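You operate a simulated robot arm through the tools that you are given. There is no shell and no other tool.

You run a simulated robot arm. Do the job below in one go: nothing can be reset, and whatever is moved stays where it is left.

Task
Seal the top end of the square post with wax.
Fine: the red wax brush takes it from the wax pot and goes back; the lid goes on again. Set down upright: red wax brush. A coat counts when it lies all over at full strength: go over it till it gets no stronger.

Only the result counts: the job must be done as asked and must still hold three seconds after the hand-in. Knocking over, shifting, dropping, spilling or breaking anything else fails it. A push-on lid holds only when it is set on centred and level and pressed home; a screw cap is set on level and turned clockwise until tight.

Robot
A 7-joint arm with a two-finger parallel gripper, fixed in place. Base frame: the origin is on the floor under the middle of its stand, x ahead of it, y to its left, z up. Lengths are in mm, angles in rad, forces in N, time in s.
It reaches about 1479 mm from its shoulder. Its first joint turns from -2.897 to 2.897 rad. Payload 4.4 kg.
The tool frame sits at the grasp point between the pads (the TCP): z along the fingers, y along the line on which they close. The tips reach 23 mm beyond it. Largest opening 94 mm; finger width 38, thickness 10; the body of the gripper, 54 by 96 mm, starts 39 mm behind the TCP.
Orientation is that of the tool frame in the base frame, as a unit quaternion [w, x, y, z]. With the fingers straight down and closing along the base's y, the tool's x points along the base's -x, its y along +y and its z along -z.

Tools
- The arm moves only by the tool jog_arm. Its argument "motion" is a list of rows, each a list of 7 numbers: the opening in per cent of the stroke, from 0 (shut) to 100 (fully open), then the shift along the tool's x, y, z in mm, then the turn, a rotation vector about the tool's x, y, z in rad. In form: [[hand, dx, dy, dz, ax, ay, az], ...]. A call has 1 to 20 rows; each row is the pose to reach, as a shift and turn from the pose commanded when the call began, along the tool's axes at that moment. Each row takes 0.2 s and may step no farther than 50 mm and 0.15 rad from the row before; otherwise, or with a gripper value out of range, the whole call is refused. Where a pose cannot be reached the arm comes as near as it can. A force on the tool above 40 N (or 10 N above the force at the start of the call, whichever is more), or a blocked arm, ends the call early, and 0.2 s more pass. The fingers move at their own pace (about 72 mm/s each) and stop on an object; they squeeze with about 26 N. The grip force told is the motor's: it shows also when the fingers shut on nothing. Time passes only in rows, and 0.2 s behind the last, so rows that repeat a pose let the fingers close. The reply holds the time, the measured pose of the TCP, the force on the tool along the base axes, the opening and the grip force, in the units named above and with some noise, with the torque about the TCP (base axes, N m) and any sound that the robot's microphone picked up, and new pictures: "views" is both (left out), scene, wrist or none.
- Cameras (640 x 400 px; columns grow to the right, rows downward): "scene" is fixed at [56.4, 488.7, 1527.5]; the picture's right is [-0.42, -0.91, 0.00], its down [-0.29, 0.13, -0.95] and it looks along [0.86, -0.40, -0.32] (base axes); focal length 314 px, centre (320, 200). "wrist" rides on the gripper at [86, 16, -74] in the tool frame; the picture's right is [-0.18, 0.98, 0.00], its down [-0.58, -0.11, -0.81] and it looks along [-0.79, -0.15, 0.59] (tool axes); focal length 243 px, centre (320, 200). There is no depth. A picture from a camera that has moved, and an enlarged one, comes with that camera's place and axes in the base frame and with its lens. The place of the scene camera against the robot may be out by one fixed shift of up to 25 mm in any direction.
- zoom(camera, box): a new picture of the part [left, top, right, bottom] of that camera's present view, enlarged. No time passes.
- close_job(): hands the job in; it is judged then, once.

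Nothing tells you positions but the pictures and the camera data. Unless the task says otherwise, let go and move clear before handing in.

The tools are called after "Emit:" as name(argument=value, ...) on one line, values as JSON. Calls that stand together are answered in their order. jog_arm: Moves the arm, as the interface text tells. Its arguments: {"type":"object","properties":{"motion":{"type":"array"},"views":{"type":"string","enum":["both","scene","wrist","none"]}},"required":["motion"]} The other tools are called the same way: zoom (camera, box) takes an enlarged picture of a part of a camera's view; close_job () hands the job in.

At the start:

```text
time_s: 0.0
position: [778.1, 267.2, 1345.6]
tcp_rot: [0.0, 0.001, 1.0, 0.0]
force: [-0.1, -1.1, 0.3]
moment: [0.04, 0.01, 0.02]
width: 93.9
gripper_force: 0.0
```

scene: 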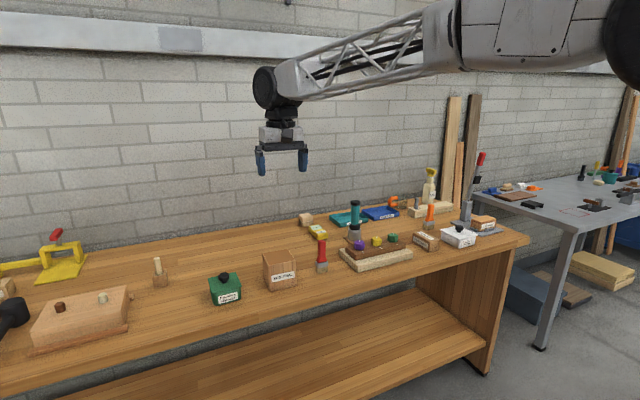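
wrist: 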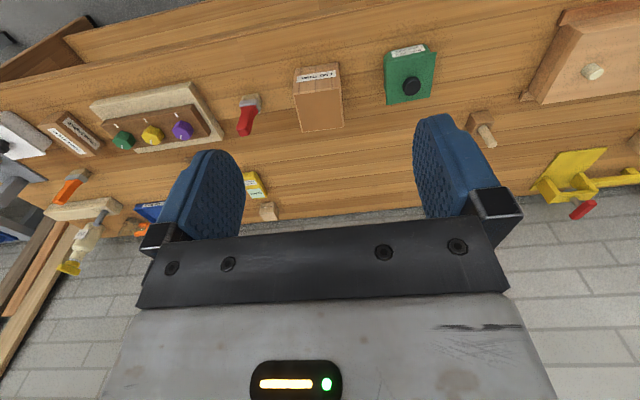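

I see a workbench with several objects: a green pot with a black knob, a box-like post, a red-handled brush and others. I'll zoom in on them to read the labels before moving.

Emit:
zoom(camera="scene", box=[190, 220, 350, 320])

Emit:
zoom(camera="scene", box=[290, 190, 420, 271])

Emit:
zoom(camera="scene", box=[380, 160, 540, 260])

Emit:
zoom(camera="scene", box=[0, 220, 192, 340])

Emit:
zoom(camera="wrist", box=[220, 30, 460, 180])

Emit:
zoom(camera="wrist", box=[0, 70, 240, 220])

```text
4.00 times, centred on (270, 270) of scene
camera zoom: at [56.4, 488.7, 1527.5], right [-0.42, -0.91, 0.0], down [-0.29, 0.13, -0.95], along [0.86, -0.4, -0.32], focal length 1255 px, centre (520, -80)
```

zoom: 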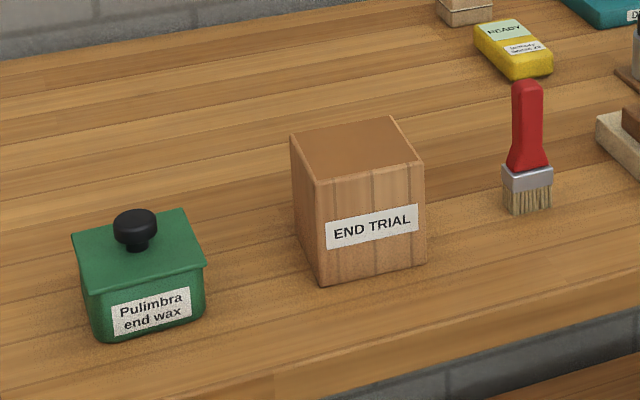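

```text
4.92 times, centred on (355, 230) of scene
camera zoom: at [56.4, 488.7, 1527.5], right [-0.42, -0.91, 0.0], down [-0.29, 0.13, -0.95], along [0.86, -0.4, -0.32], focal length 1545 px, centre (148, 50)
```

zoom: 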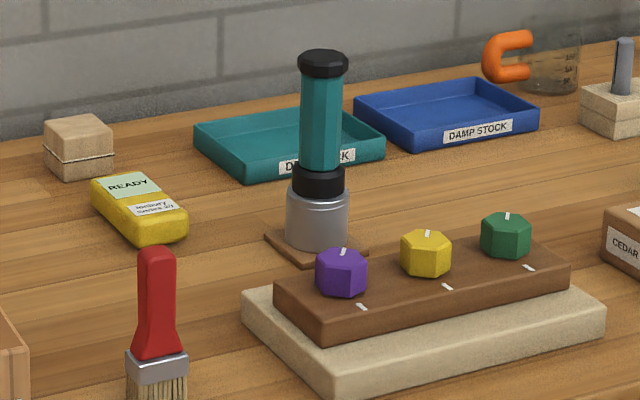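

```text
4.00 times, centred on (460, 210) of scene
camera zoom: at [56.4, 488.7, 1527.5], right [-0.42, -0.91, 0.0], down [-0.29, 0.13, -0.95], along [0.86, -0.4, -0.32], focal length 1255 px, centre (-240, 160)
```

zoom: 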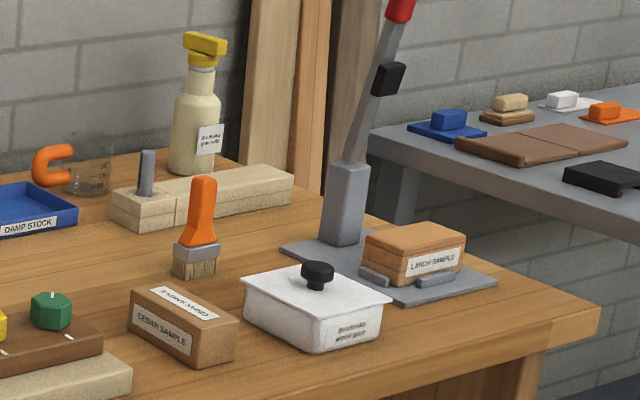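

```text
3.33 times, centred on (96, 280) of scene
camera zoom: at [56.4, 488.7, 1527.5], right [-0.42, -0.91, 0.0], down [-0.29, 0.13, -0.95], along [0.86, -0.4, -0.32], focal length 1046 px, centre (1067, -67)
```

zoom: 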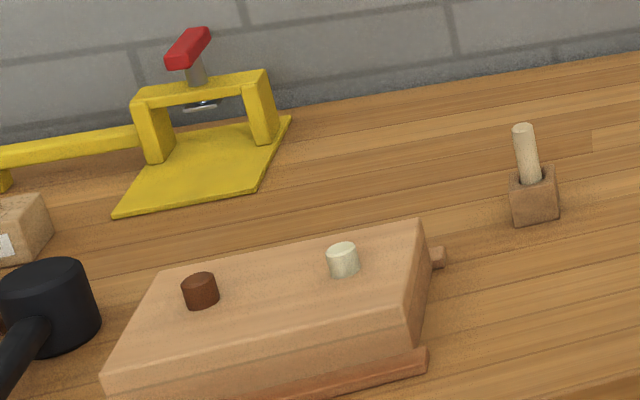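

```text
2.67 times, centred on (340, 105) of wrist
camera zoom: at [692.6, 285.1, 1420.6], right [0.18, 0.98, 0.0], down [0.58, -0.11, 0.81], along [0.79, -0.15, -0.59], focal length 647 px, centre (267, 453)
```

zoom: 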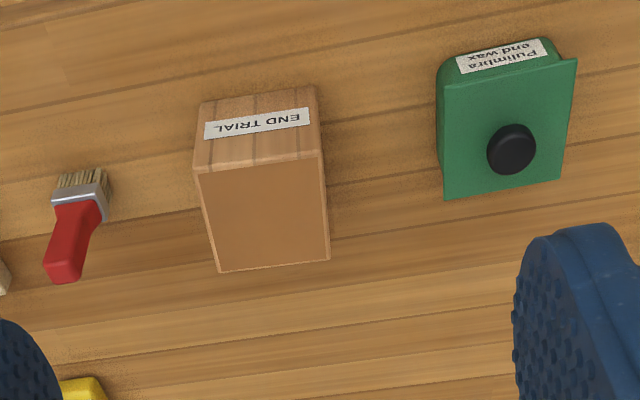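

```text
2.67 times, centred on (120, 145) of wrist
camera zoom: at [692.6, 285.1, 1420.6], right [0.18, 0.98, 0.0], down [0.58, -0.11, 0.81], along [0.79, -0.15, -0.59], focal length 647 px, centre (853, 347)
```

zoom: 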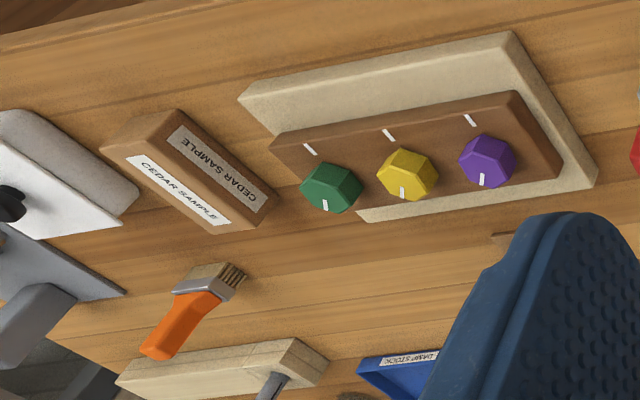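

The green "Pulimbra end wax" pot has a knobbed lid. To its right are the "END TRIAL" square post and the red brush, which is standing upright. I'll shift the wrist camera sideways to triangulate them.

Emit:
jog_arm(motion=[[100, 0, -50, 0, 0, 0, 0], [100, 0, -100, 0, 0, 0, 0], [100, 0, -150, 0, 0, 0, 0], [100, 0, -200, 0, 0, 0, 0], [100, 0, -200, 0, 0, 0, 0]], views="both")

```text
time_s: 1.2
position: [778.1, 69.7, 1344.0]
tcp_rot: [0.0, -0.001, 1.0, 0.001]
force: [-0.4, -0.3, -0.1]
moment: [0.04, -0.02, -0.02]
width: 94.2
gripper_force: 0.1
camera wrist: at [692.8, 86.1, 1419.7], right [0.18, 0.98, 0.0], down [0.58, -0.11, 0.81], along [0.79, -0.15, -0.59], focal length 243 px, centre (320, 200)
```

scene: 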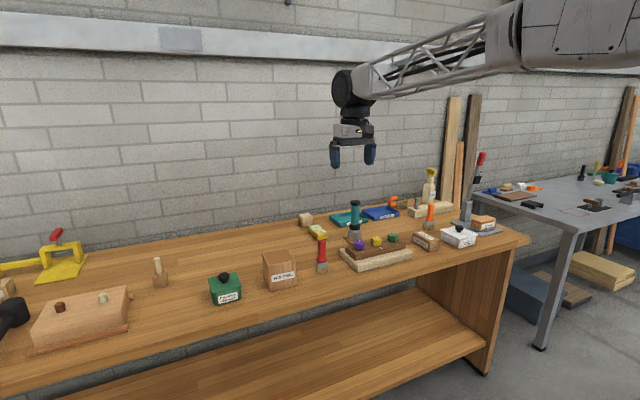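
wrist: 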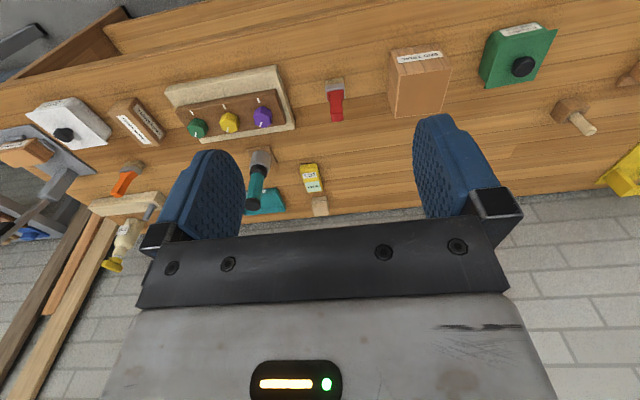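

Emit:
zoom(camera="wrist", box=[360, 0, 600, 150])

Emit:
zoom(camera="wrist", box=[290, 50, 418, 130])

Emit:
zoom(camera="scene", box=[190, 220, 350, 320])

```text
2.67 times, centred on (480, 75) of wrist
camera zoom: at [692.8, 86.1, 1419.7], right [0.18, 0.98, 0.0], down [0.58, -0.11, 0.81], along [0.79, -0.15, -0.59], focal length 647 px, centre (-107, 533)
```

zoom: 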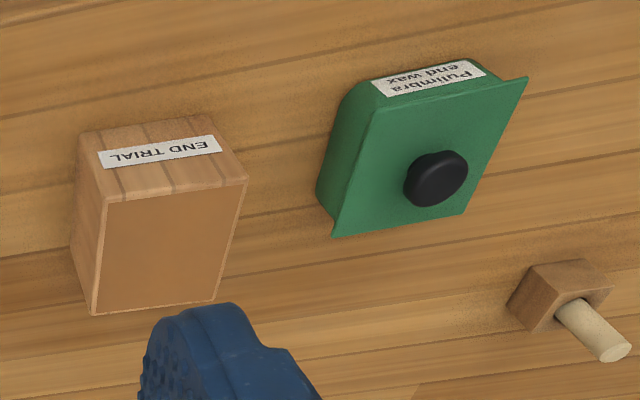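

```text
5.00 times, centred on (354, 90) of wrist
camera zoom: at [692.8, 86.1, 1419.7], right [0.18, 0.98, 0.0], down [0.58, -0.11, 0.81], along [0.79, -0.15, -0.59], focal length 1213 px, centre (150, 750)
```

zoom: 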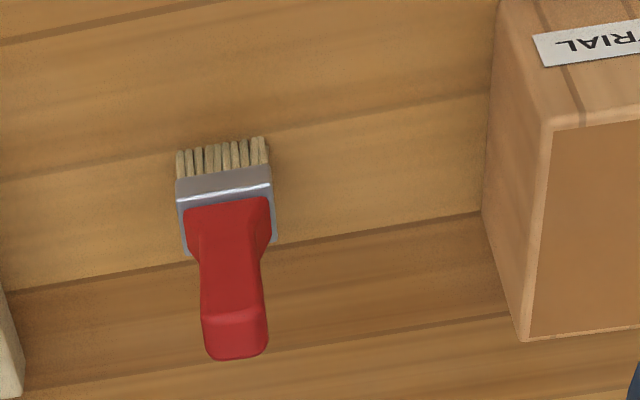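

```text
4.00 times, centred on (270, 270) of scene
camera zoom: at [56.4, 488.7, 1527.5], right [-0.42, -0.91, 0.0], down [-0.29, 0.13, -0.95], along [0.86, -0.4, -0.32], focal length 1255 px, centre (520, -80)
```

zoom: 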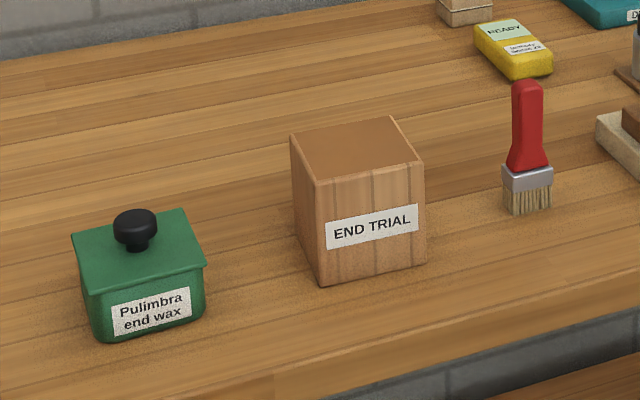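

By triangulation the bench top is at z≈889. The post top is at z≈984, centred near (980, 230) and about 88 mm square. The pot knob is near (974, 415, 958), and the brush is near (970, 67), standing about 110 mm tall. Next I'll move to the pot for a close look.

Emit:
jog_arm(motion=[[100, -7, 38, 24, 0, 0, 0], [100, -14, 76, 48, 0, 0, 0], [100, -21, 114, 72, 0, 0, 0], [100, -28, 152, 96, 0, 0, 0], [100, -35, 190, 120, 0, 0, 0], [100, -42, 228, 144, 0, 0, 0], [100, -49, 266, 168, 0, 0, 0], [100, -56, 304, 192, 0, 0, 0], [100, -63, 342, 214, 0, 0, 0], [100, -63, 342, 214, 0, 0, 0]], views="both")

```text
time_s: 3.4
position: [839.4, 410.9, 1129.0]
tcp_rot: [0.0, 0.001, 1.0, 0.001]
force: [0.7, 0.9, -0.1]
moment: [-0.02, -0.01, 0.0]
width: 93.9
gripper_force: 0.2
camera wrist: at [753.8, 428.2, 1204.8], right [0.18, 0.98, 0.0], down [0.58, -0.11, 0.81], along [0.79, -0.15, -0.59], focal length 243 px, centre (320, 200)
```

scene: 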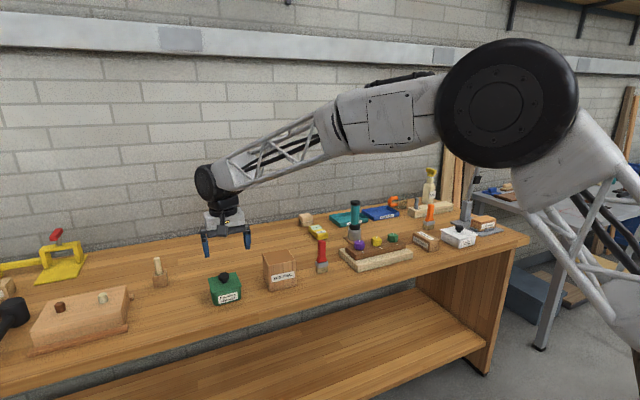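
wrist: 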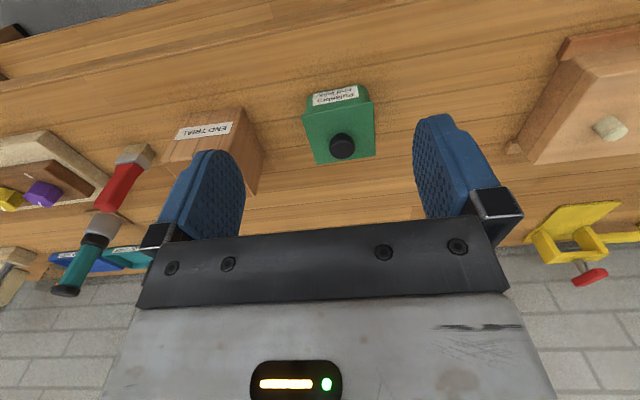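

The pot is ahead of the gripper, so I'll zoom in on it.

Emit:
zoom(camera="wrist", box=[260, 70, 420, 170])

Emit:
zoom(camera="scene", box=[190, 220, 350, 320])

```text
4.00 times, centred on (340, 120) of wrist
camera zoom: at [753.8, 428.2, 1204.8], right [0.18, 0.98, 0.0], down [0.58, -0.11, 0.81], along [0.79, -0.15, -0.59], focal length 970 px, centre (240, 520)
```

zoom: 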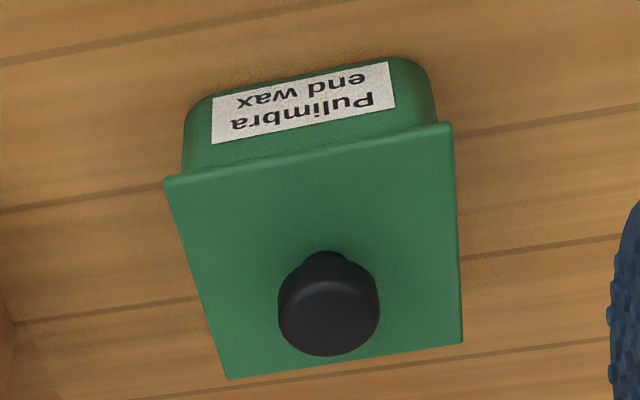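

```text
4.00 times, centred on (270, 270) of scene
camera zoom: at [56.4, 488.7, 1527.5], right [-0.42, -0.91, 0.0], down [-0.29, 0.13, -0.95], along [0.86, -0.4, -0.32], focal length 1255 px, centre (520, -80)
```

zoom: 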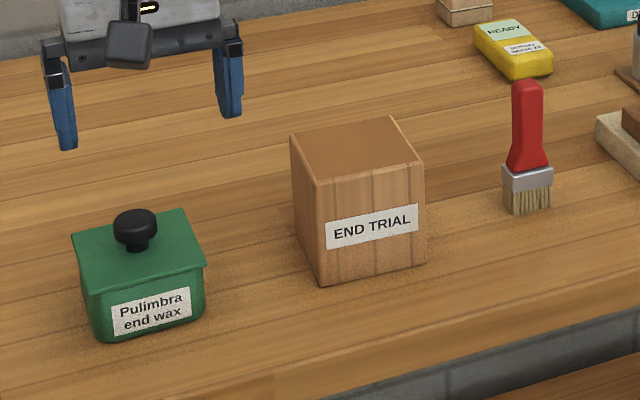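

The lid is about 90 mm square with its top at z≈936, centred near (975, 417) and turned about 2°. The knob is about 34 mm wide and sits around z 945–964. I'll move above the knob with open fingers.

Emit:
jog_arm(motion=[[100, -34, 2, 30, 0, 0, 0], [100, -68, 3, 60, 0, 0, 0], [100, -102, 5, 90, 0, 0, 0], [100, -134, 6, 120, 0, 0, 0], [100, -134, 6, 120, 0, 0, 0], [100, -134, 6, 120, 0, 0, 0]], views="both")

```text
time_s: 4.8
position: [974.2, 416.6, 1009.9]
tcp_rot: [0.0, 0.0, 1.0, 0.0]
force: [-0.4, -0.5, 0.2]
moment: [-0.02, 0.01, 0.0]
width: 93.9
gripper_force: 0.0
camera wrist: at [888.9, 433.9, 1085.1], right [0.18, 0.98, 0.0], down [0.58, -0.11, 0.81], along [0.79, -0.15, -0.59], focal length 243 px, centre (320, 200)
```

scene: 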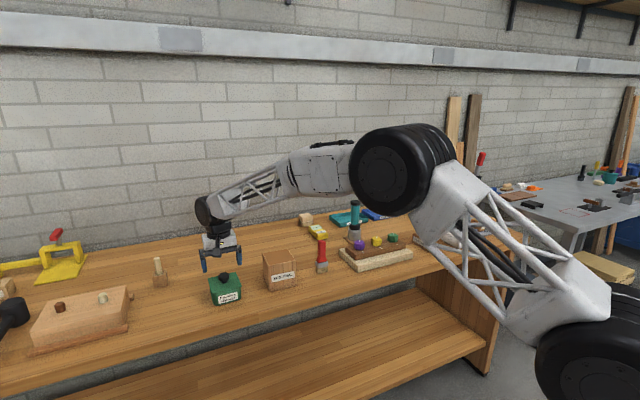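
wrist: 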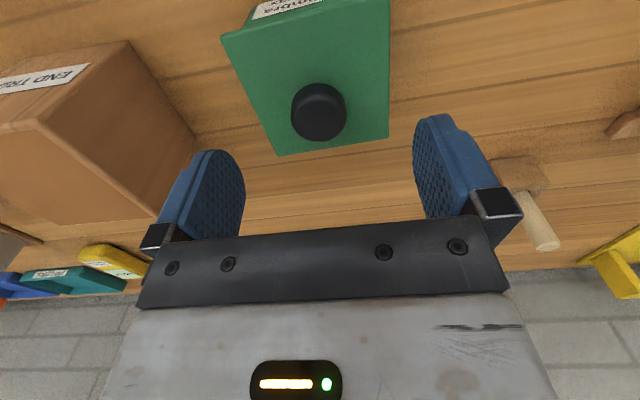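

The gripper is centred over the knob. I'll descend so the pads straddle it, clear of the lid, and close.

Emit:
jog_arm(motion=[[100, 0, 0, 20, 0, 0, 0], [100, 0, 0, 38, 0, 0, 0], [100, 0, 0, 46, 0, 0, 0], [100, 0, 0, 46, 0, 0, 0]], views="both")

```text
time_s: 5.8
position: [973.9, 416.8, 964.5]
tcp_rot: [0.0, 0.0, 1.0, -0.001]
force: [-0.8, -1.0, 0.6]
moment: [-0.03, 0.01, -0.04]
width: 93.9
gripper_force: 0.0
camera wrist: at [889.1, 433.5, 1040.3], right [0.18, 0.98, 0.0], down [0.58, -0.11, 0.81], along [0.79, -0.15, -0.59], focal length 243 px, centre (320, 200)
```

scene: 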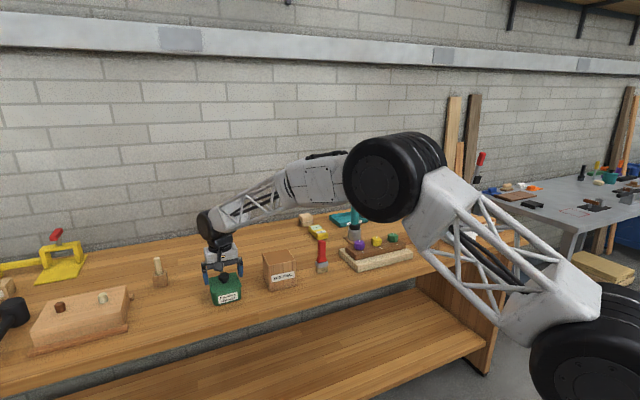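
wrist: 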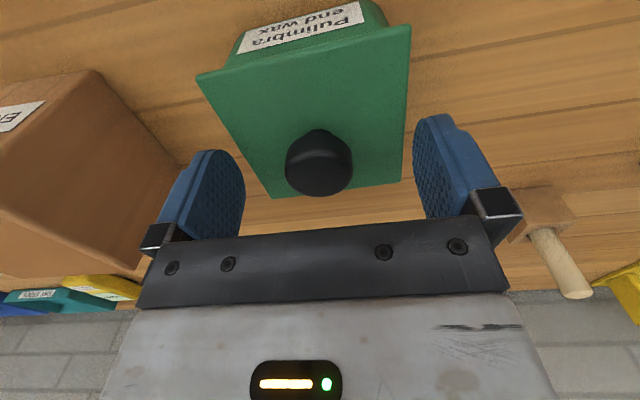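

Emit:
zoom(camera="wrist", box=[180, 0, 460, 220])

Emit:
zoom(camera="scene", box=[180, 240, 276, 310])

```text
1.82 times, centred on (320, 110) of wrist
camera zoom: at [889.1, 433.5, 1040.3], right [0.18, 0.98, 0.0], down [0.58, -0.11, 0.81], along [0.79, -0.15, -0.59], focal length 441 px, centre (320, 364)
```

zoom: 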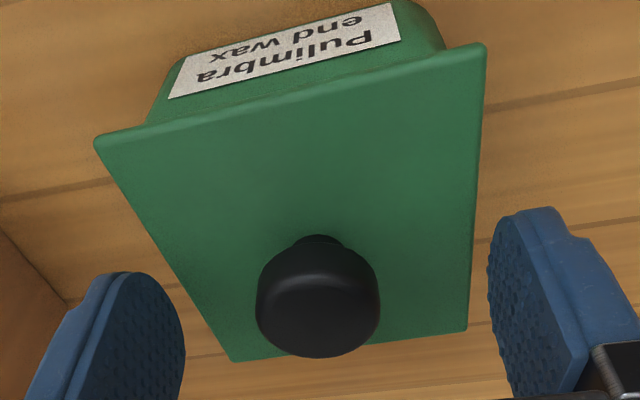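

```text
5.71 times, centred on (228, 275) of scene
camera zoom: at [56.4, 488.7, 1527.5], right [-0.42, -0.91, 0.0], down [-0.29, 0.13, -0.95], along [0.86, -0.4, -0.32], focal length 1793 px, centre (846, -229)
```

zoom: 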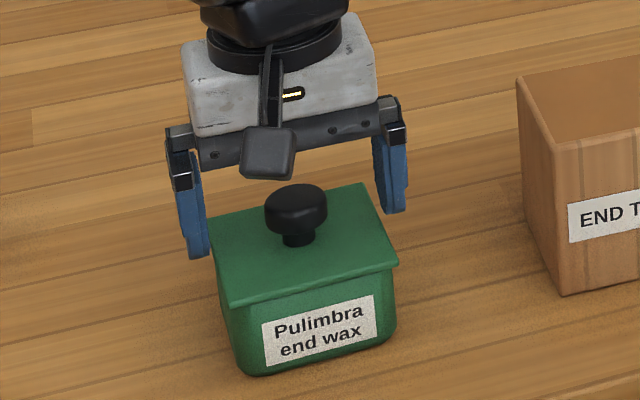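

The pads straddle the knob, so I'll close on it and watch the width.

Emit:
jog_arm(motion=[[100, 0, 0, 1, 0, 0, 0], [0, 0, 0, 1, 0, 0, 0], [0, 0, 0, 1, 0, 0, 0], [0, 0, 0, 1, 0, 0, 0], [0, 0, 0, 1, 0, 0, 0], [0, 0, 0, 1, 0, 0, 0]], views="both")

```text
time_s: 7.2
position: [973.9, 417.4, 963.4]
tcp_rot: [0.0, 0.0, 1.0, 0.0]
force: [-0.1, -0.7, 1.5]
moment: [0.01, 0.01, -0.02]
width: 32.3
gripper_force: 25.7
heard: snap
camera wrist: at [889.3, 433.6, 1039.5], right [0.18, 0.98, 0.0], down [0.58, -0.11, 0.81], along [0.79, -0.15, -0.59], focal length 243 px, centre (320, 200)
```

scene: 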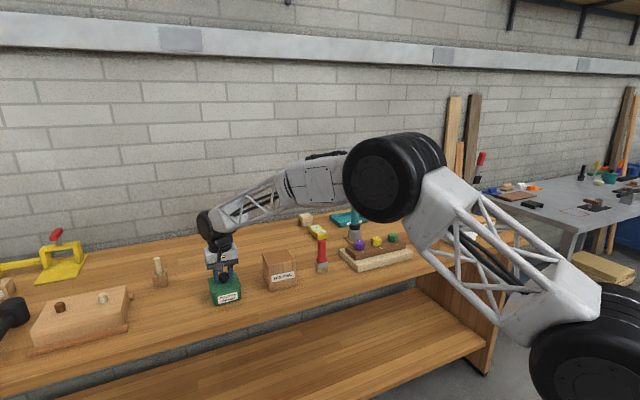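
wrist: 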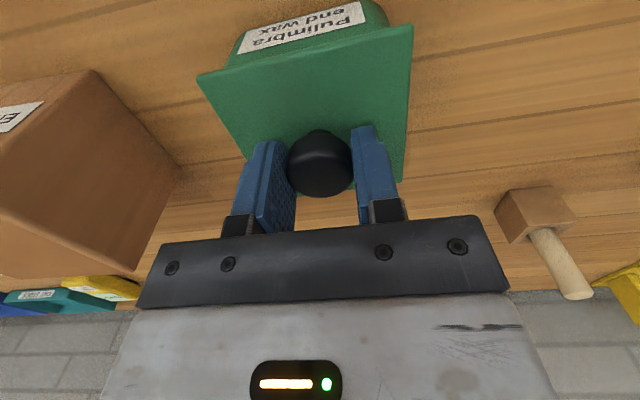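

I have the knob gripped at 32.3 mm and heard a snap. I'll lift gently and check that only the lid rises.

Emit:
jog_arm(motion=[[0, 0, 0, -2, 0, 0, 0], [0, 0, 0, -5, 0, 0, 0], [0, 0, 0, -10, 0, 0, 0], [0, 0, 0, -15, 0, 0, 0], [0, 0, 0, -15, 0, 0, 0]], views="both")

Emit:
zoom(camera="scene", box=[180, 240, 276, 310])

```text
time_s: 8.4
position: [974.6, 415.9, 981.9]
tcp_rot: [0.001, 0.0, 1.0, 0.0]
force: [-0.6, -0.2, 2.8]
moment: [-0.17, 0.04, -0.06]
width: 30.1
gripper_force: 26.2
camera wrist: at [889.7, 433.0, 1056.0], right [0.18, 0.98, 0.0], down [0.58, -0.11, 0.81], along [0.79, -0.15, -0.59], focal length 243 px, centre (320, 200)
```

scene: 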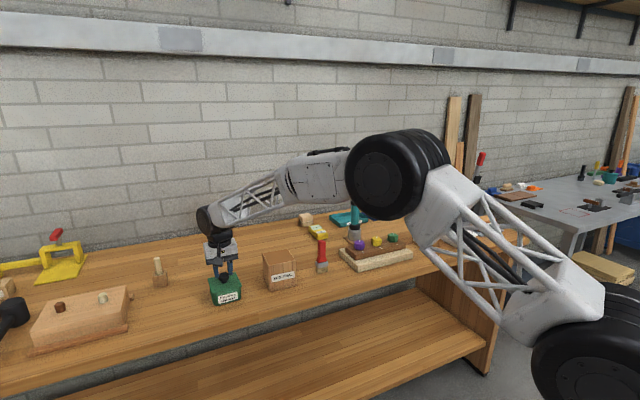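
wrist: 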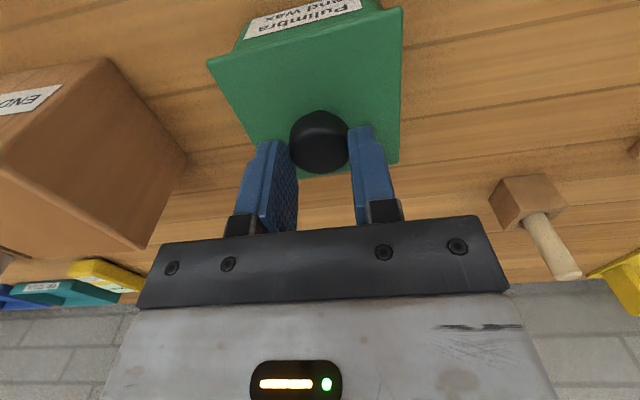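

```text
5.71 times, centred on (228, 275) of scene
camera zoom: at [56.4, 488.7, 1527.5], right [-0.42, -0.91, 0.0], down [-0.29, 0.13, -0.95], along [0.86, -0.4, -0.32], focal length 1793 px, centre (846, -229)
```

zoom: 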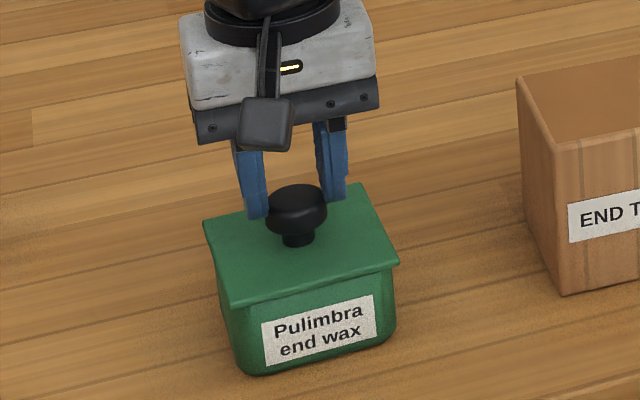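

The fingers seem to have slid up the knob and the lid still looks seated. I'll open, rise and check the lid's state.

Emit:
jog_arm(motion=[[30, 0, 0, 0, 0, 0, 0], [100, 0, 0, 0, 0, 0, 0], [100, 0, 0, 0, 0, 0, 0], [100, 40, 0, -30, 0, 0, 0], [100, 80, 0, -60, 0, 0, 0], [100, 80, 0, -60, 0, 0, 0]], views="both")

Emit:
zoom(camera="scene", box=[180, 240, 276, 310])

Emit:
zoom(camera="wrist", box=[200, 30, 440, 180])

```text
time_s: 9.8
position: [895.1, 415.1, 1039.4]
tcp_rot: [-0.001, 0.0, 1.0, 0.0]
force: [0.2, 0.6, 0.5]
moment: [-0.03, 0.0, 0.01]
width: 94.0
gripper_force: 0.0
heard: snap
camera wrist: at [809.3, 431.9, 1114.7], right [0.18, 0.98, 0.0], down [0.58, -0.11, 0.81], along [0.79, -0.15, -0.59], focal length 243 px, centre (320, 200)
```

scene: 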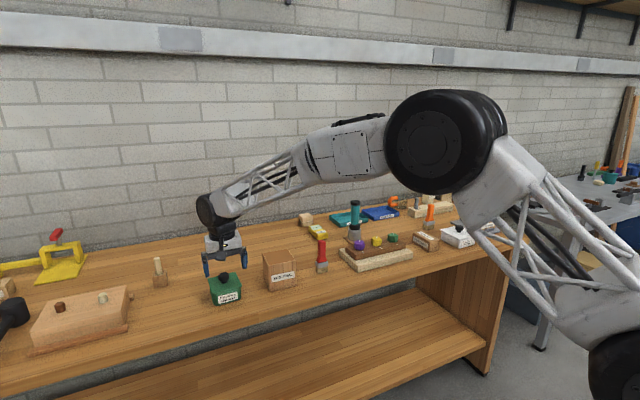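
wrist: 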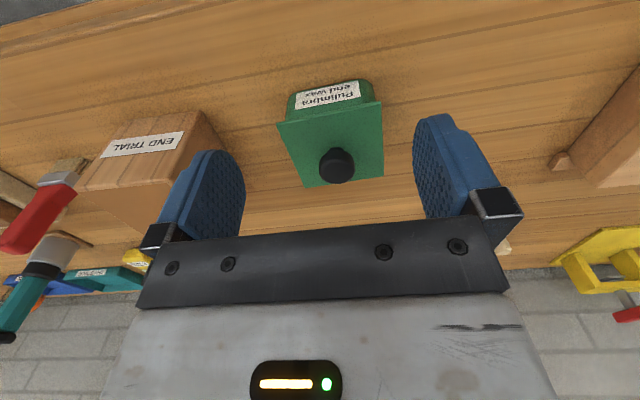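

```text
5.71 times, centred on (228, 275) of scene
camera zoom: at [56.4, 488.7, 1527.5], right [-0.42, -0.91, 0.0], down [-0.29, 0.13, -0.95], along [0.86, -0.4, -0.32], focal length 1793 px, centre (846, -229)
```

zoom: 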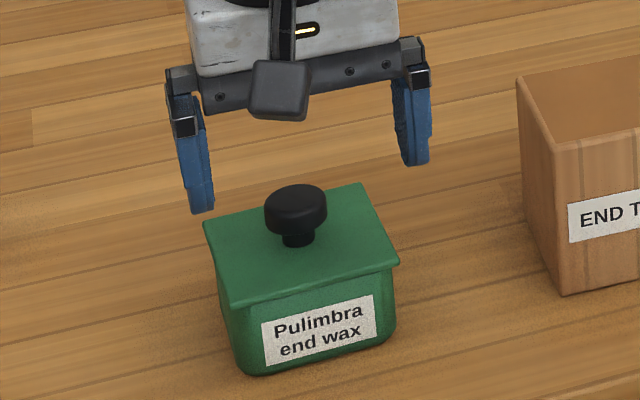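

```text
2.67 times, centred on (320, 105) of wrist
camera zoom: at [809.3, 431.9, 1114.7], right [0.18, 0.98, 0.0], down [0.58, -0.11, 0.81], along [0.79, -0.15, -0.59], focal length 647 px, centre (320, 453)
```

zoom: 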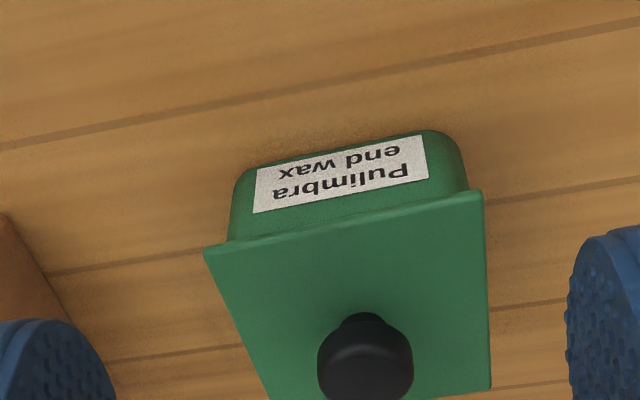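

The lid is still on and nothing has moved; the pads just slipped off the knob's rounded top. I'll re-grip lower, with the finger tips close to the lid surface, and pull in small steps while watching the force.

Emit:
jog_arm(motion=[[100, -40, 0, 20, 0, 0, 0], [100, -80, 0, 40, 0, 0, 0], [100, -80, 0, 60, 0, 0, 0], [100, -80, 0, 74, 0, 0, 0], [100, -80, 0, 76, 0, 0, 0], [100, -80, 0, 77, 0, 0, 0], [100, -80, 0, 78, 0, 0, 0], [100, -80, 0, 78, 0, 0, 0]], views="wrist")

Emit:
zoom(camera="scene", box=[180, 240, 276, 310])

Emit:
zoom(camera="wrist", box=[160, 80, 480, 280])

```text
time_s: 11.6
position: [974.8, 416.5, 959.7]
tcp_rot: [0.001, 0.0, 1.0, 0.0]
force: [-0.3, 0.1, -0.6]
moment: [0.02, 0.02, -0.02]
width: 94.0
gripper_force: 0.0
camera wrist: at [889.0, 433.1, 1035.8], right [0.18, 0.98, 0.0], down [0.58, -0.11, 0.81], along [0.79, -0.15, -0.59], focal length 243 px, centre (320, 200)
```

wrist: 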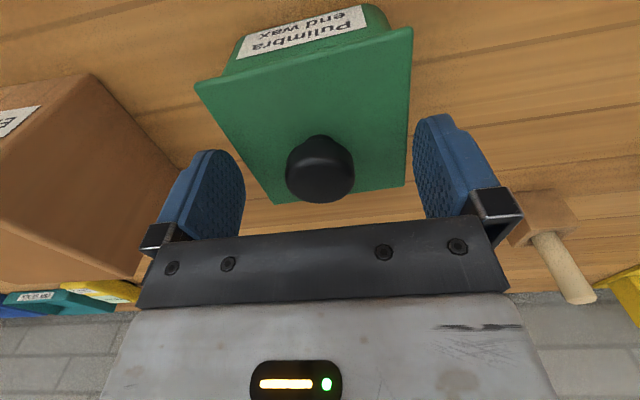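

```text
5.71 times, centred on (228, 275) of scene
camera zoom: at [56.4, 488.7, 1527.5], right [-0.42, -0.91, 0.0], down [-0.29, 0.13, -0.95], along [0.86, -0.4, -0.32], focal length 1793 px, centre (846, -229)
```

zoom: 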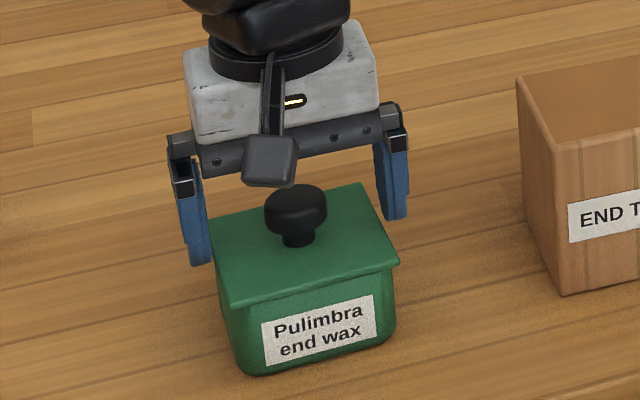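

```text
2.00 times, centred on (320, 180) of wrist
camera zoom: at [889.0, 433.1, 1035.8], right [0.18, 0.98, 0.0], down [0.58, -0.11, 0.81], along [0.79, -0.15, -0.59], focal length 485 px, centre (320, 240)
```

zoom: 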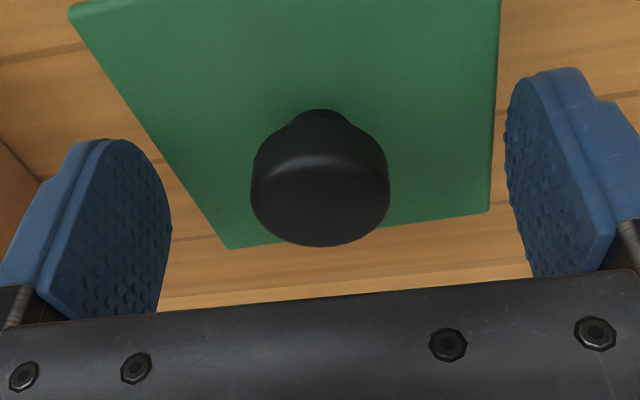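

The tips are now at lid level and the knob lies deep between the pads, so I'll close.

Emit:
jog_arm(motion=[[50, 0, 0, 0, 0, 0, 0], [30, 0, 0, 0, 0, 0, 0], [0, 0, 0, 0, 0, 0, 0], [0, 0, 0, 0, 0, 0, 0], [0, 0, 0, 0, 0, 0, 0]], views="none")

Emit:
jog_arm(motion=[[0, 0, 0, -1, 0, 0, 0], [0, 0, 0, -1, 0, 0, 0]], views="none")

Emit:
jog_arm(motion=[[0, 0, 0, -1, 0, 0, 0], [0, 0, 0, -1, 0, 0, 0]], views="wrist")

```text
time_s: 12.8
position: [972.8, 416.3, 960.5]
tcp_rot: [0.0, 0.0, 1.0, -0.001]
force: [0.2, 0.0, 0.9]
moment: [0.02, 0.0, -0.02]
width: 32.4
gripper_force: 26.2
heard: snap
```

```text
time_s: 13.4
position: [973.5, 416.3, 962.5]
tcp_rot: [0.0, 0.0, 1.0, 0.0]
force: [0.3, -0.6, 0.0]
moment: [0.0, 0.01, 0.05]
width: 32.2
gripper_force: 25.5
```

```text
time_s: 14.0
position: [975.3, 416.7, 963.1]
tcp_rot: [0.0, 0.0, 1.0, 0.0]
force: [-0.4, -0.2, -0.6]
moment: [0.04, 0.0, 0.02]
width: 32.3
gripper_force: 25.9
camera wrist: at [889.4, 433.6, 1038.4], right [0.18, 0.98, 0.0], down [0.58, -0.11, 0.81], along [0.79, -0.15, -0.59], focal length 243 px, centre (320, 200)
```

wrist: 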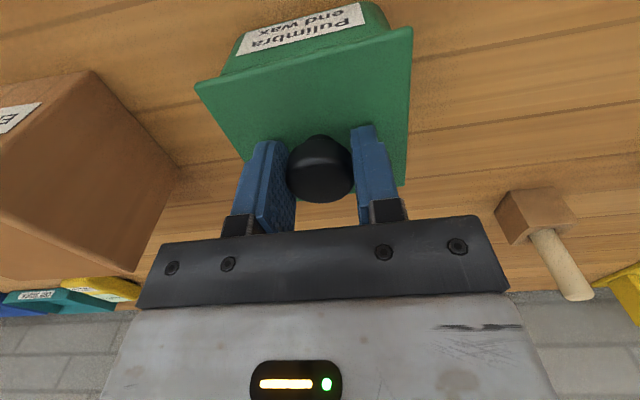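

The knob is staying in the pads at 32.3 mm with almost no pulling force. I'll lift a little more and compare the pictures.

Emit:
jog_arm(motion=[[0, 0, 0, -2, 0, 0, 0], [0, 0, 0, -2, 0, 0, 0]], views="wrist")

Emit:
zoom(camera="scene", box=[180, 240, 276, 310])

Emit:
zoom(camera="wrist", box=[160, 0, 480, 200])

```text
time_s: 14.6
position: [975.3, 415.0, 965.5]
tcp_rot: [0.0, 0.001, 1.0, 0.0]
force: [0.0, -0.3, -0.9]
moment: [0.02, 0.03, 0.0]
width: 32.2
gripper_force: 25.8
camera wrist: at [889.3, 433.3, 1040.5], right [0.18, 0.98, 0.0], down [0.58, -0.11, 0.81], along [0.79, -0.15, -0.59], focal length 243 px, centre (320, 200)
```

wrist: 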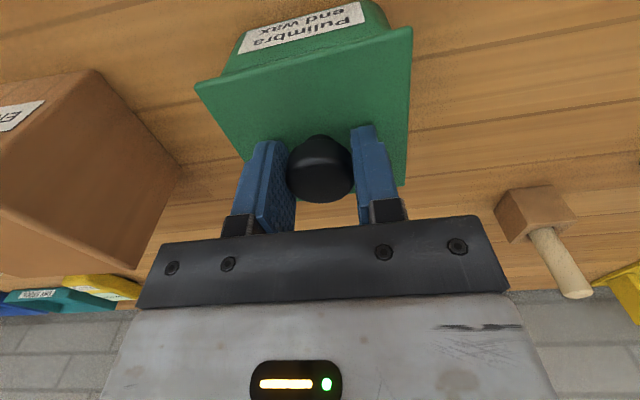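

```text
5.71 times, centred on (228, 275) of scene
camera zoom: at [56.4, 488.7, 1527.5], right [-0.42, -0.91, 0.0], down [-0.29, 0.13, -0.95], along [0.86, -0.4, -0.32], focal length 1793 px, centre (846, -229)
```

zoom: 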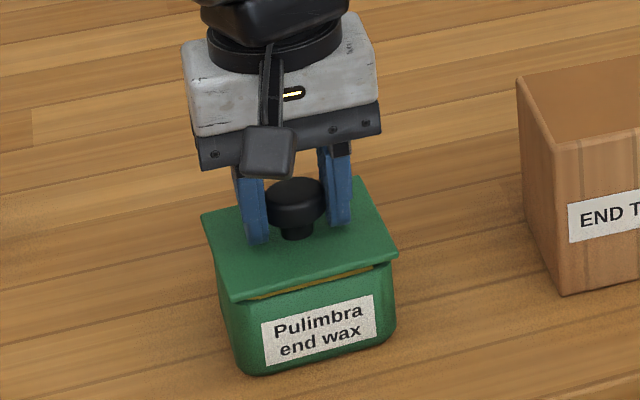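

```text
2.00 times, centred on (320, 100) of wrist
camera zoom: at [889.3, 433.3, 1040.5], right [0.18, 0.98, 0.0], down [0.58, -0.11, 0.81], along [0.79, -0.15, -0.59], focal length 485 px, centre (320, 400)
```

zoom: 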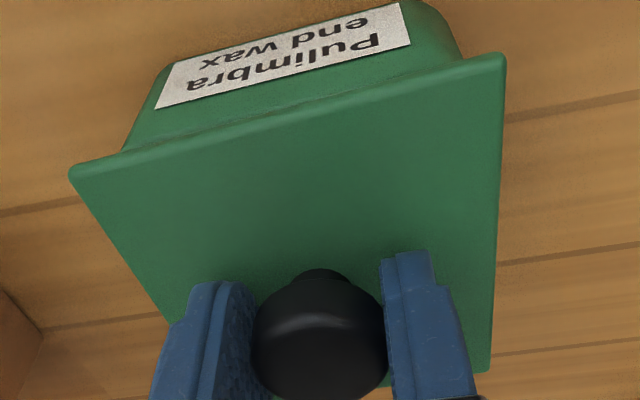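

The lid is coming off cleanly: I can see wax through a gap at the rim and the pot hasn't moved. I'll keep lifting slowly.

Emit:
jog_arm(motion=[[0, 0, 0, -3, 0, 0, 0], [0, 0, 0, -6, 0, 0, 0], [0, 0, 0, -10, 0, 0, 0], [0, 0, 0, -15, 0, 0, 0], [0, 0, 0, -20, 0, 0, 0], [0, 0, 0, -27, 0, 0, 0], [0, 0, 0, -35, 0, 0, 0], [0, 0, 0, -45, 0, 0, 0], [0, 0, 0, -55, 0, 0, 0], [0, 0, 0, -55, 0, 0, 0]], views="both")

Emit:
zoom(camera="scene", box=[170, 220, 282, 310])

```text
time_s: 16.8
position: [974.4, 416.0, 1020.3]
tcp_rot: [0.0, 0.0, 1.0, 0.001]
force: [-0.1, 0.2, -1.0]
moment: [-0.03, 0.01, -0.03]
width: 32.3
gripper_force: 25.8
camera wrist: at [890.0, 433.5, 1095.4], right [0.18, 0.98, 0.0], down [0.58, -0.11, 0.81], along [0.79, -0.15, -0.59], focal length 243 px, centre (320, 200)
```

scene: 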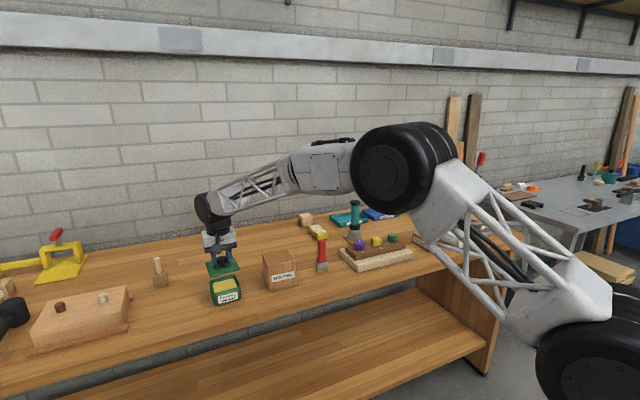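
wrist: 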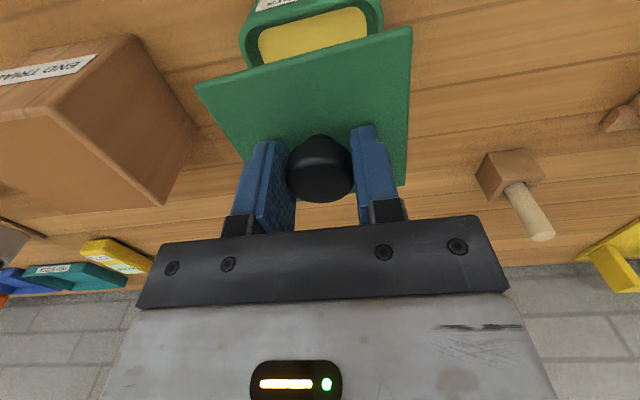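

```text
4.44 times, centred on (226, 265) of scene
camera zoom: at [56.4, 488.7, 1527.5], right [-0.42, -0.91, 0.0], down [-0.29, 0.13, -0.95], along [0.86, -0.4, -0.32], focal length 1395 px, centre (738, -89)
```

zoom: 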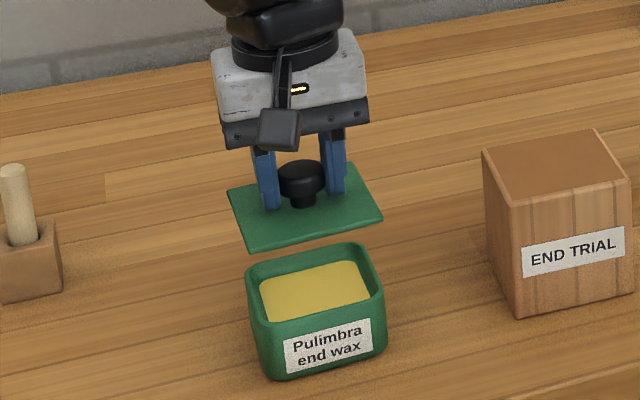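

The lid is in hand and the pot is open, with yellow wax showing. I'll carry the lid left to the clear bench spot near (975, 550) and lower it.

Emit:
jog_arm(motion=[[0, 0, 30, 0, 0, 0, 0], [0, 0, 65, 0, 0, 0, 0], [0, 0, 100, 0, 0, 0, 0], [0, 0, 135, 0, 0, 0, 0], [0, 0, 135, 20, 0, 0, 0], [0, 0, 135, 45, 0, 0, 0], [0, 0, 135, 70, 0, 0, 0], [0, 0, 135, 85, 0, 0, 0], [0, 0, 135, 85, 0, 0, 0]], views="both")

Emit:
zoom(camera="scene", box=[130, 220, 258, 310])

```text
time_s: 18.8
position: [974.1, 551.5, 935.2]
tcp_rot: [0.0, 0.0, 1.0, -0.001]
force: [0.2, -0.6, -0.4]
moment: [0.03, 0.01, 0.0]
width: 32.4
gripper_force: 25.8
camera wrist: at [889.5, 567.9, 1010.1], right [0.18, 0.98, 0.0], down [0.58, -0.11, 0.81], along [0.79, -0.15, -0.59], focal length 243 px, centre (320, 200)
```

scene: 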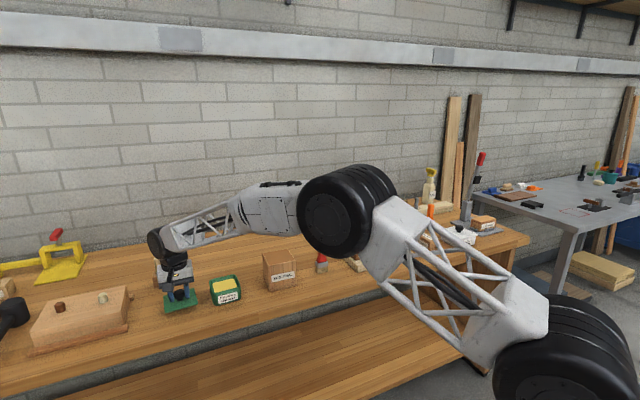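
wrist: 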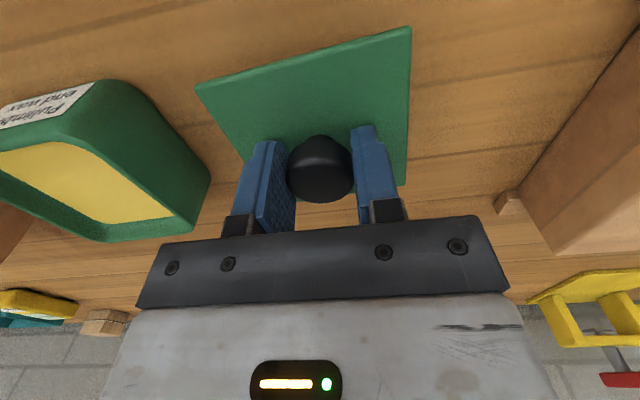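

```text
4.44 times, centred on (194, 265) of scene
camera zoom: at [56.4, 488.7, 1527.5], right [-0.42, -0.91, 0.0], down [-0.29, 0.13, -0.95], along [0.86, -0.4, -0.32], focal length 1395 px, centre (880, -89)
```

zoom: 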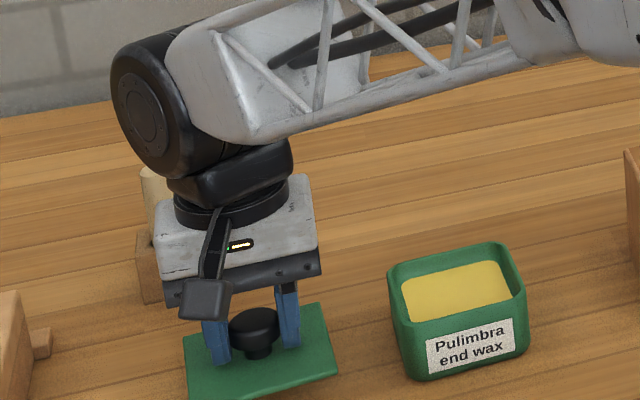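

The lid hovers just above the bench. I'll lower it in small steps until it touches.

Emit:
jog_arm(motion=[[0, 0, 0, 3, 0, 0, 0], [0, 0, 0, 6, 0, 0, 0], [0, 0, 0, 8, 0, 0, 0], [0, 0, 0, 8, 0, 0, 0]], views="none")

Emit:
zoom(camera="scene", box=[150, 270, 230, 320])

Emit:
zoom(camera="wrist", box=[160, 0, 480, 200])

```text
time_s: 19.8
position: [975.8, 550.6, 927.1]
tcp_rot: [0.0, 0.0, 1.0, -0.001]
force: [-0.1, 0.2, 0.3]
moment: [0.0, 0.01, -0.01]
width: 32.0
gripper_force: 25.6
```

```text
8.00 times, centred on (190, 295) of scene
camera zoom: at [56.4, 488.7, 1527.5], right [-0.42, -0.91, 0.0], down [-0.29, 0.13, -0.95], along [0.86, -0.4, -0.32], focal length 2511 px, centre (1360, -560)
```

zoom: 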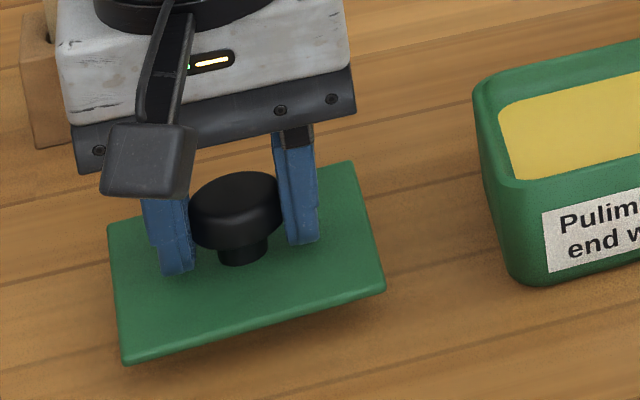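

```text
2.00 times, centred on (320, 100) of wrist
camera zoom: at [890.1, 568.3, 1001.6], right [0.18, 0.98, 0.0], down [0.58, -0.11, 0.81], along [0.79, -0.15, -0.59], focal length 485 px, centre (320, 400)
```

zoom: 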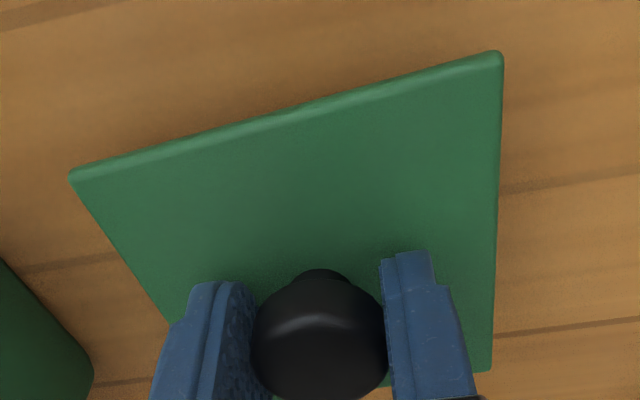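

It's still slightly above the bench, so I'll continue down gently.

Emit:
jog_arm(motion=[[0, 0, 0, 2, 0, 0, 0], [0, 0, 0, 4, 0, 0, 0], [0, 0, 0, 4, 0, 0, 0]], views="none")

Emit:
jog_arm(motion=[[0, 0, 0, 1.5, 0, 0, 0], [0, 0, 0, 1.5, 0, 0, 0]], views="none")

Emit:
jog_arm(motion=[[0, 0, 0, 1, 0, 0, 0], [0, 0, 0, 1, 0, 0, 0]], views="none")

Emit:
zoom(camera="scene", box=[150, 270, 230, 320])

```text
time_s: 20.6
position: [975.9, 550.8, 921.7]
tcp_rot: [-0.001, 0.0, 1.0, 0.0]
force: [0.4, 0.5, -0.7]
moment: [0.0, -0.03, 0.01]
width: 32.4
gripper_force: 26.2
```

```text
time_s: 21.2
position: [975.5, 551.3, 921.0]
tcp_rot: [-0.001, 0.0, 1.0, 0.0]
force: [-0.2, 0.8, -0.9]
moment: [-0.01, -0.05, 0.01]
width: 32.4
gripper_force: 26.2
```

```text
time_s: 21.8
position: [974.4, 550.4, 921.4]
tcp_rot: [0.0, -0.001, 1.0, -0.001]
force: [0.3, -0.5, -0.4]
moment: [0.03, 0.0, 0.0]
width: 32.2
gripper_force: 26.8
```

```text
8.00 times, centred on (190, 295) of scene
camera zoom: at [56.4, 488.7, 1527.5], right [-0.42, -0.91, 0.0], down [-0.29, 0.13, -0.95], along [0.86, -0.4, -0.32], focal length 2511 px, centre (1360, -560)
```

zoom: 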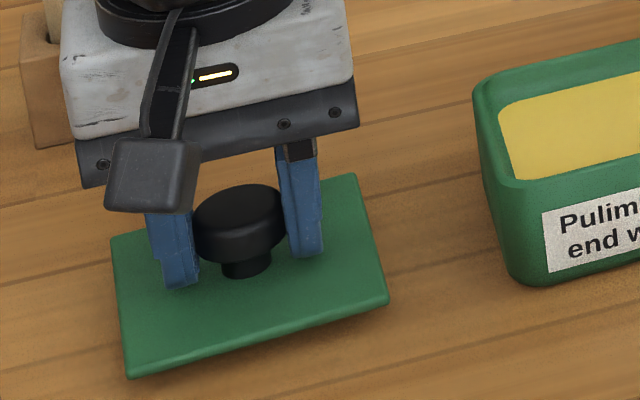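

There's no contact force yet, so I'll continue a millimetre at a time.

Emit:
jog_arm(motion=[[0, 0, 0, 1.5, 0, 0, 0], [0, 0, 0, 1.5, 0, 0, 0]], views="none")

Emit:
jog_arm(motion=[[0, 0, 0, 1, 0, 0, 0], [0, 0, 0, 1, 0, 0, 0]], views="none")

Emit:
jog_arm(motion=[[0, 0, 0, 1, 0, 0, 0], [0, 0, 0, 1, 0, 0, 0]], views="none")

Emit:
zoom(camera="scene", box=[150, 270, 230, 320])

```text
time_s: 22.4
position: [975.2, 550.3, 918.3]
tcp_rot: [0.0, 0.0, 1.0, 0.0]
force: [0.4, -0.5, -1.4]
moment: [0.0, -0.02, 0.0]
width: 32.4
gripper_force: 26.1
```

```text
time_s: 23.0
position: [975.1, 550.5, 917.4]
tcp_rot: [0.0, 0.0, 1.0, 0.0]
force: [-0.3, 0.2, -0.6]
moment: [-0.01, -0.02, -0.03]
width: 32.3
gripper_force: 26.0
```

```text
time_s: 23.6
position: [976.8, 551.8, 916.6]
tcp_rot: [-0.001, 0.0, 1.0, 0.0]
force: [-0.2, -0.7, 0.1]
moment: [0.0, -0.01, 0.01]
width: 32.3
gripper_force: 26.2
```

```text
8.00 times, centred on (190, 295) of scene
camera zoom: at [56.4, 488.7, 1527.5], right [-0.42, -0.91, 0.0], down [-0.29, 0.13, -0.95], along [0.86, -0.4, -0.32], focal length 2511 px, centre (1360, -560)
```

zoom: 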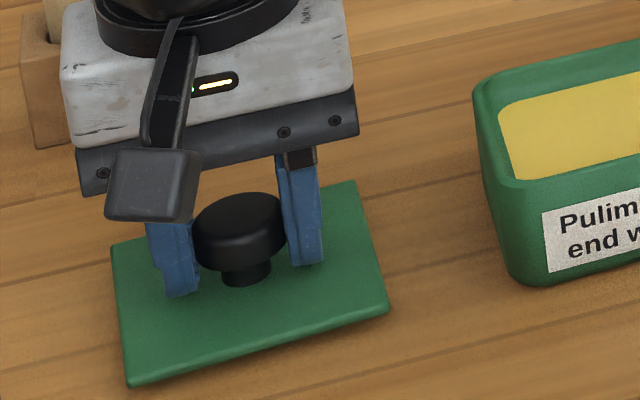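

There's still no contact, so I'll keep going in 1 mm steps.

Emit:
jog_arm(motion=[[0, 0, 0, 1, 0, 0, 0], [0, 0, 0, 1, 0, 0, 0]], views="none")

Emit:
jog_arm(motion=[[0, 0, 0, 1, 0, 0, 0], [0, 0, 0, 1, 0, 0, 0]], views="none")

Emit:
jog_arm(motion=[[0, 0, 0, 1, 0, 0, 0], [0, 0, 0, 1, 0, 0, 0]], views="none")

Emit:
zoom(camera="scene", box=[150, 270, 230, 320])

```text
time_s: 24.2
position: [974.7, 551.0, 916.5]
tcp_rot: [0.001, 0.0, 1.0, -0.001]
force: [-2.0, 0.4, 7.1]
moment: [0.03, 0.12, -0.02]
width: 32.5
gripper_force: 25.9
```

```text
time_s: 24.8
position: [975.2, 551.5, 915.6]
tcp_rot: [0.001, 0.0, 1.0, 0.001]
force: [4.7, -0.6, 18.9]
moment: [-0.02, 0.01, -0.04]
width: 32.3
gripper_force: 26.1
```

```text
time_s: 25.4
position: [975.6, 551.0, 916.0]
tcp_rot: [0.002, 0.0, 1.0, 0.0]
force: [5.0, -0.4, 21.4]
moment: [-0.01, -0.13, -0.02]
width: 32.4
gripper_force: 26.0
```

```text
8.00 times, centred on (190, 295) of scene
camera zoom: at [56.4, 488.7, 1527.5], right [-0.42, -0.91, 0.0], down [-0.29, 0.13, -0.95], along [0.86, -0.4, -0.32], focal length 2511 px, centre (1360, -560)
```

zoom: 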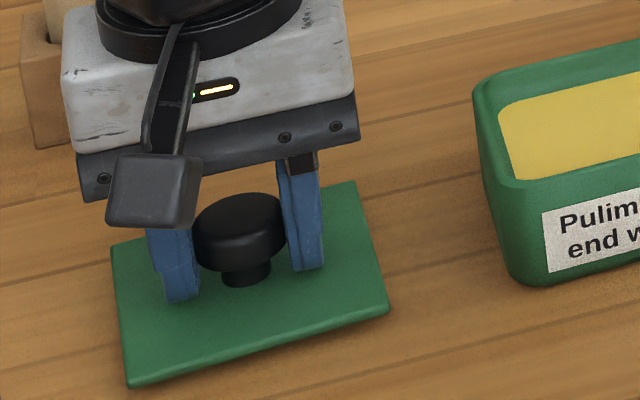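

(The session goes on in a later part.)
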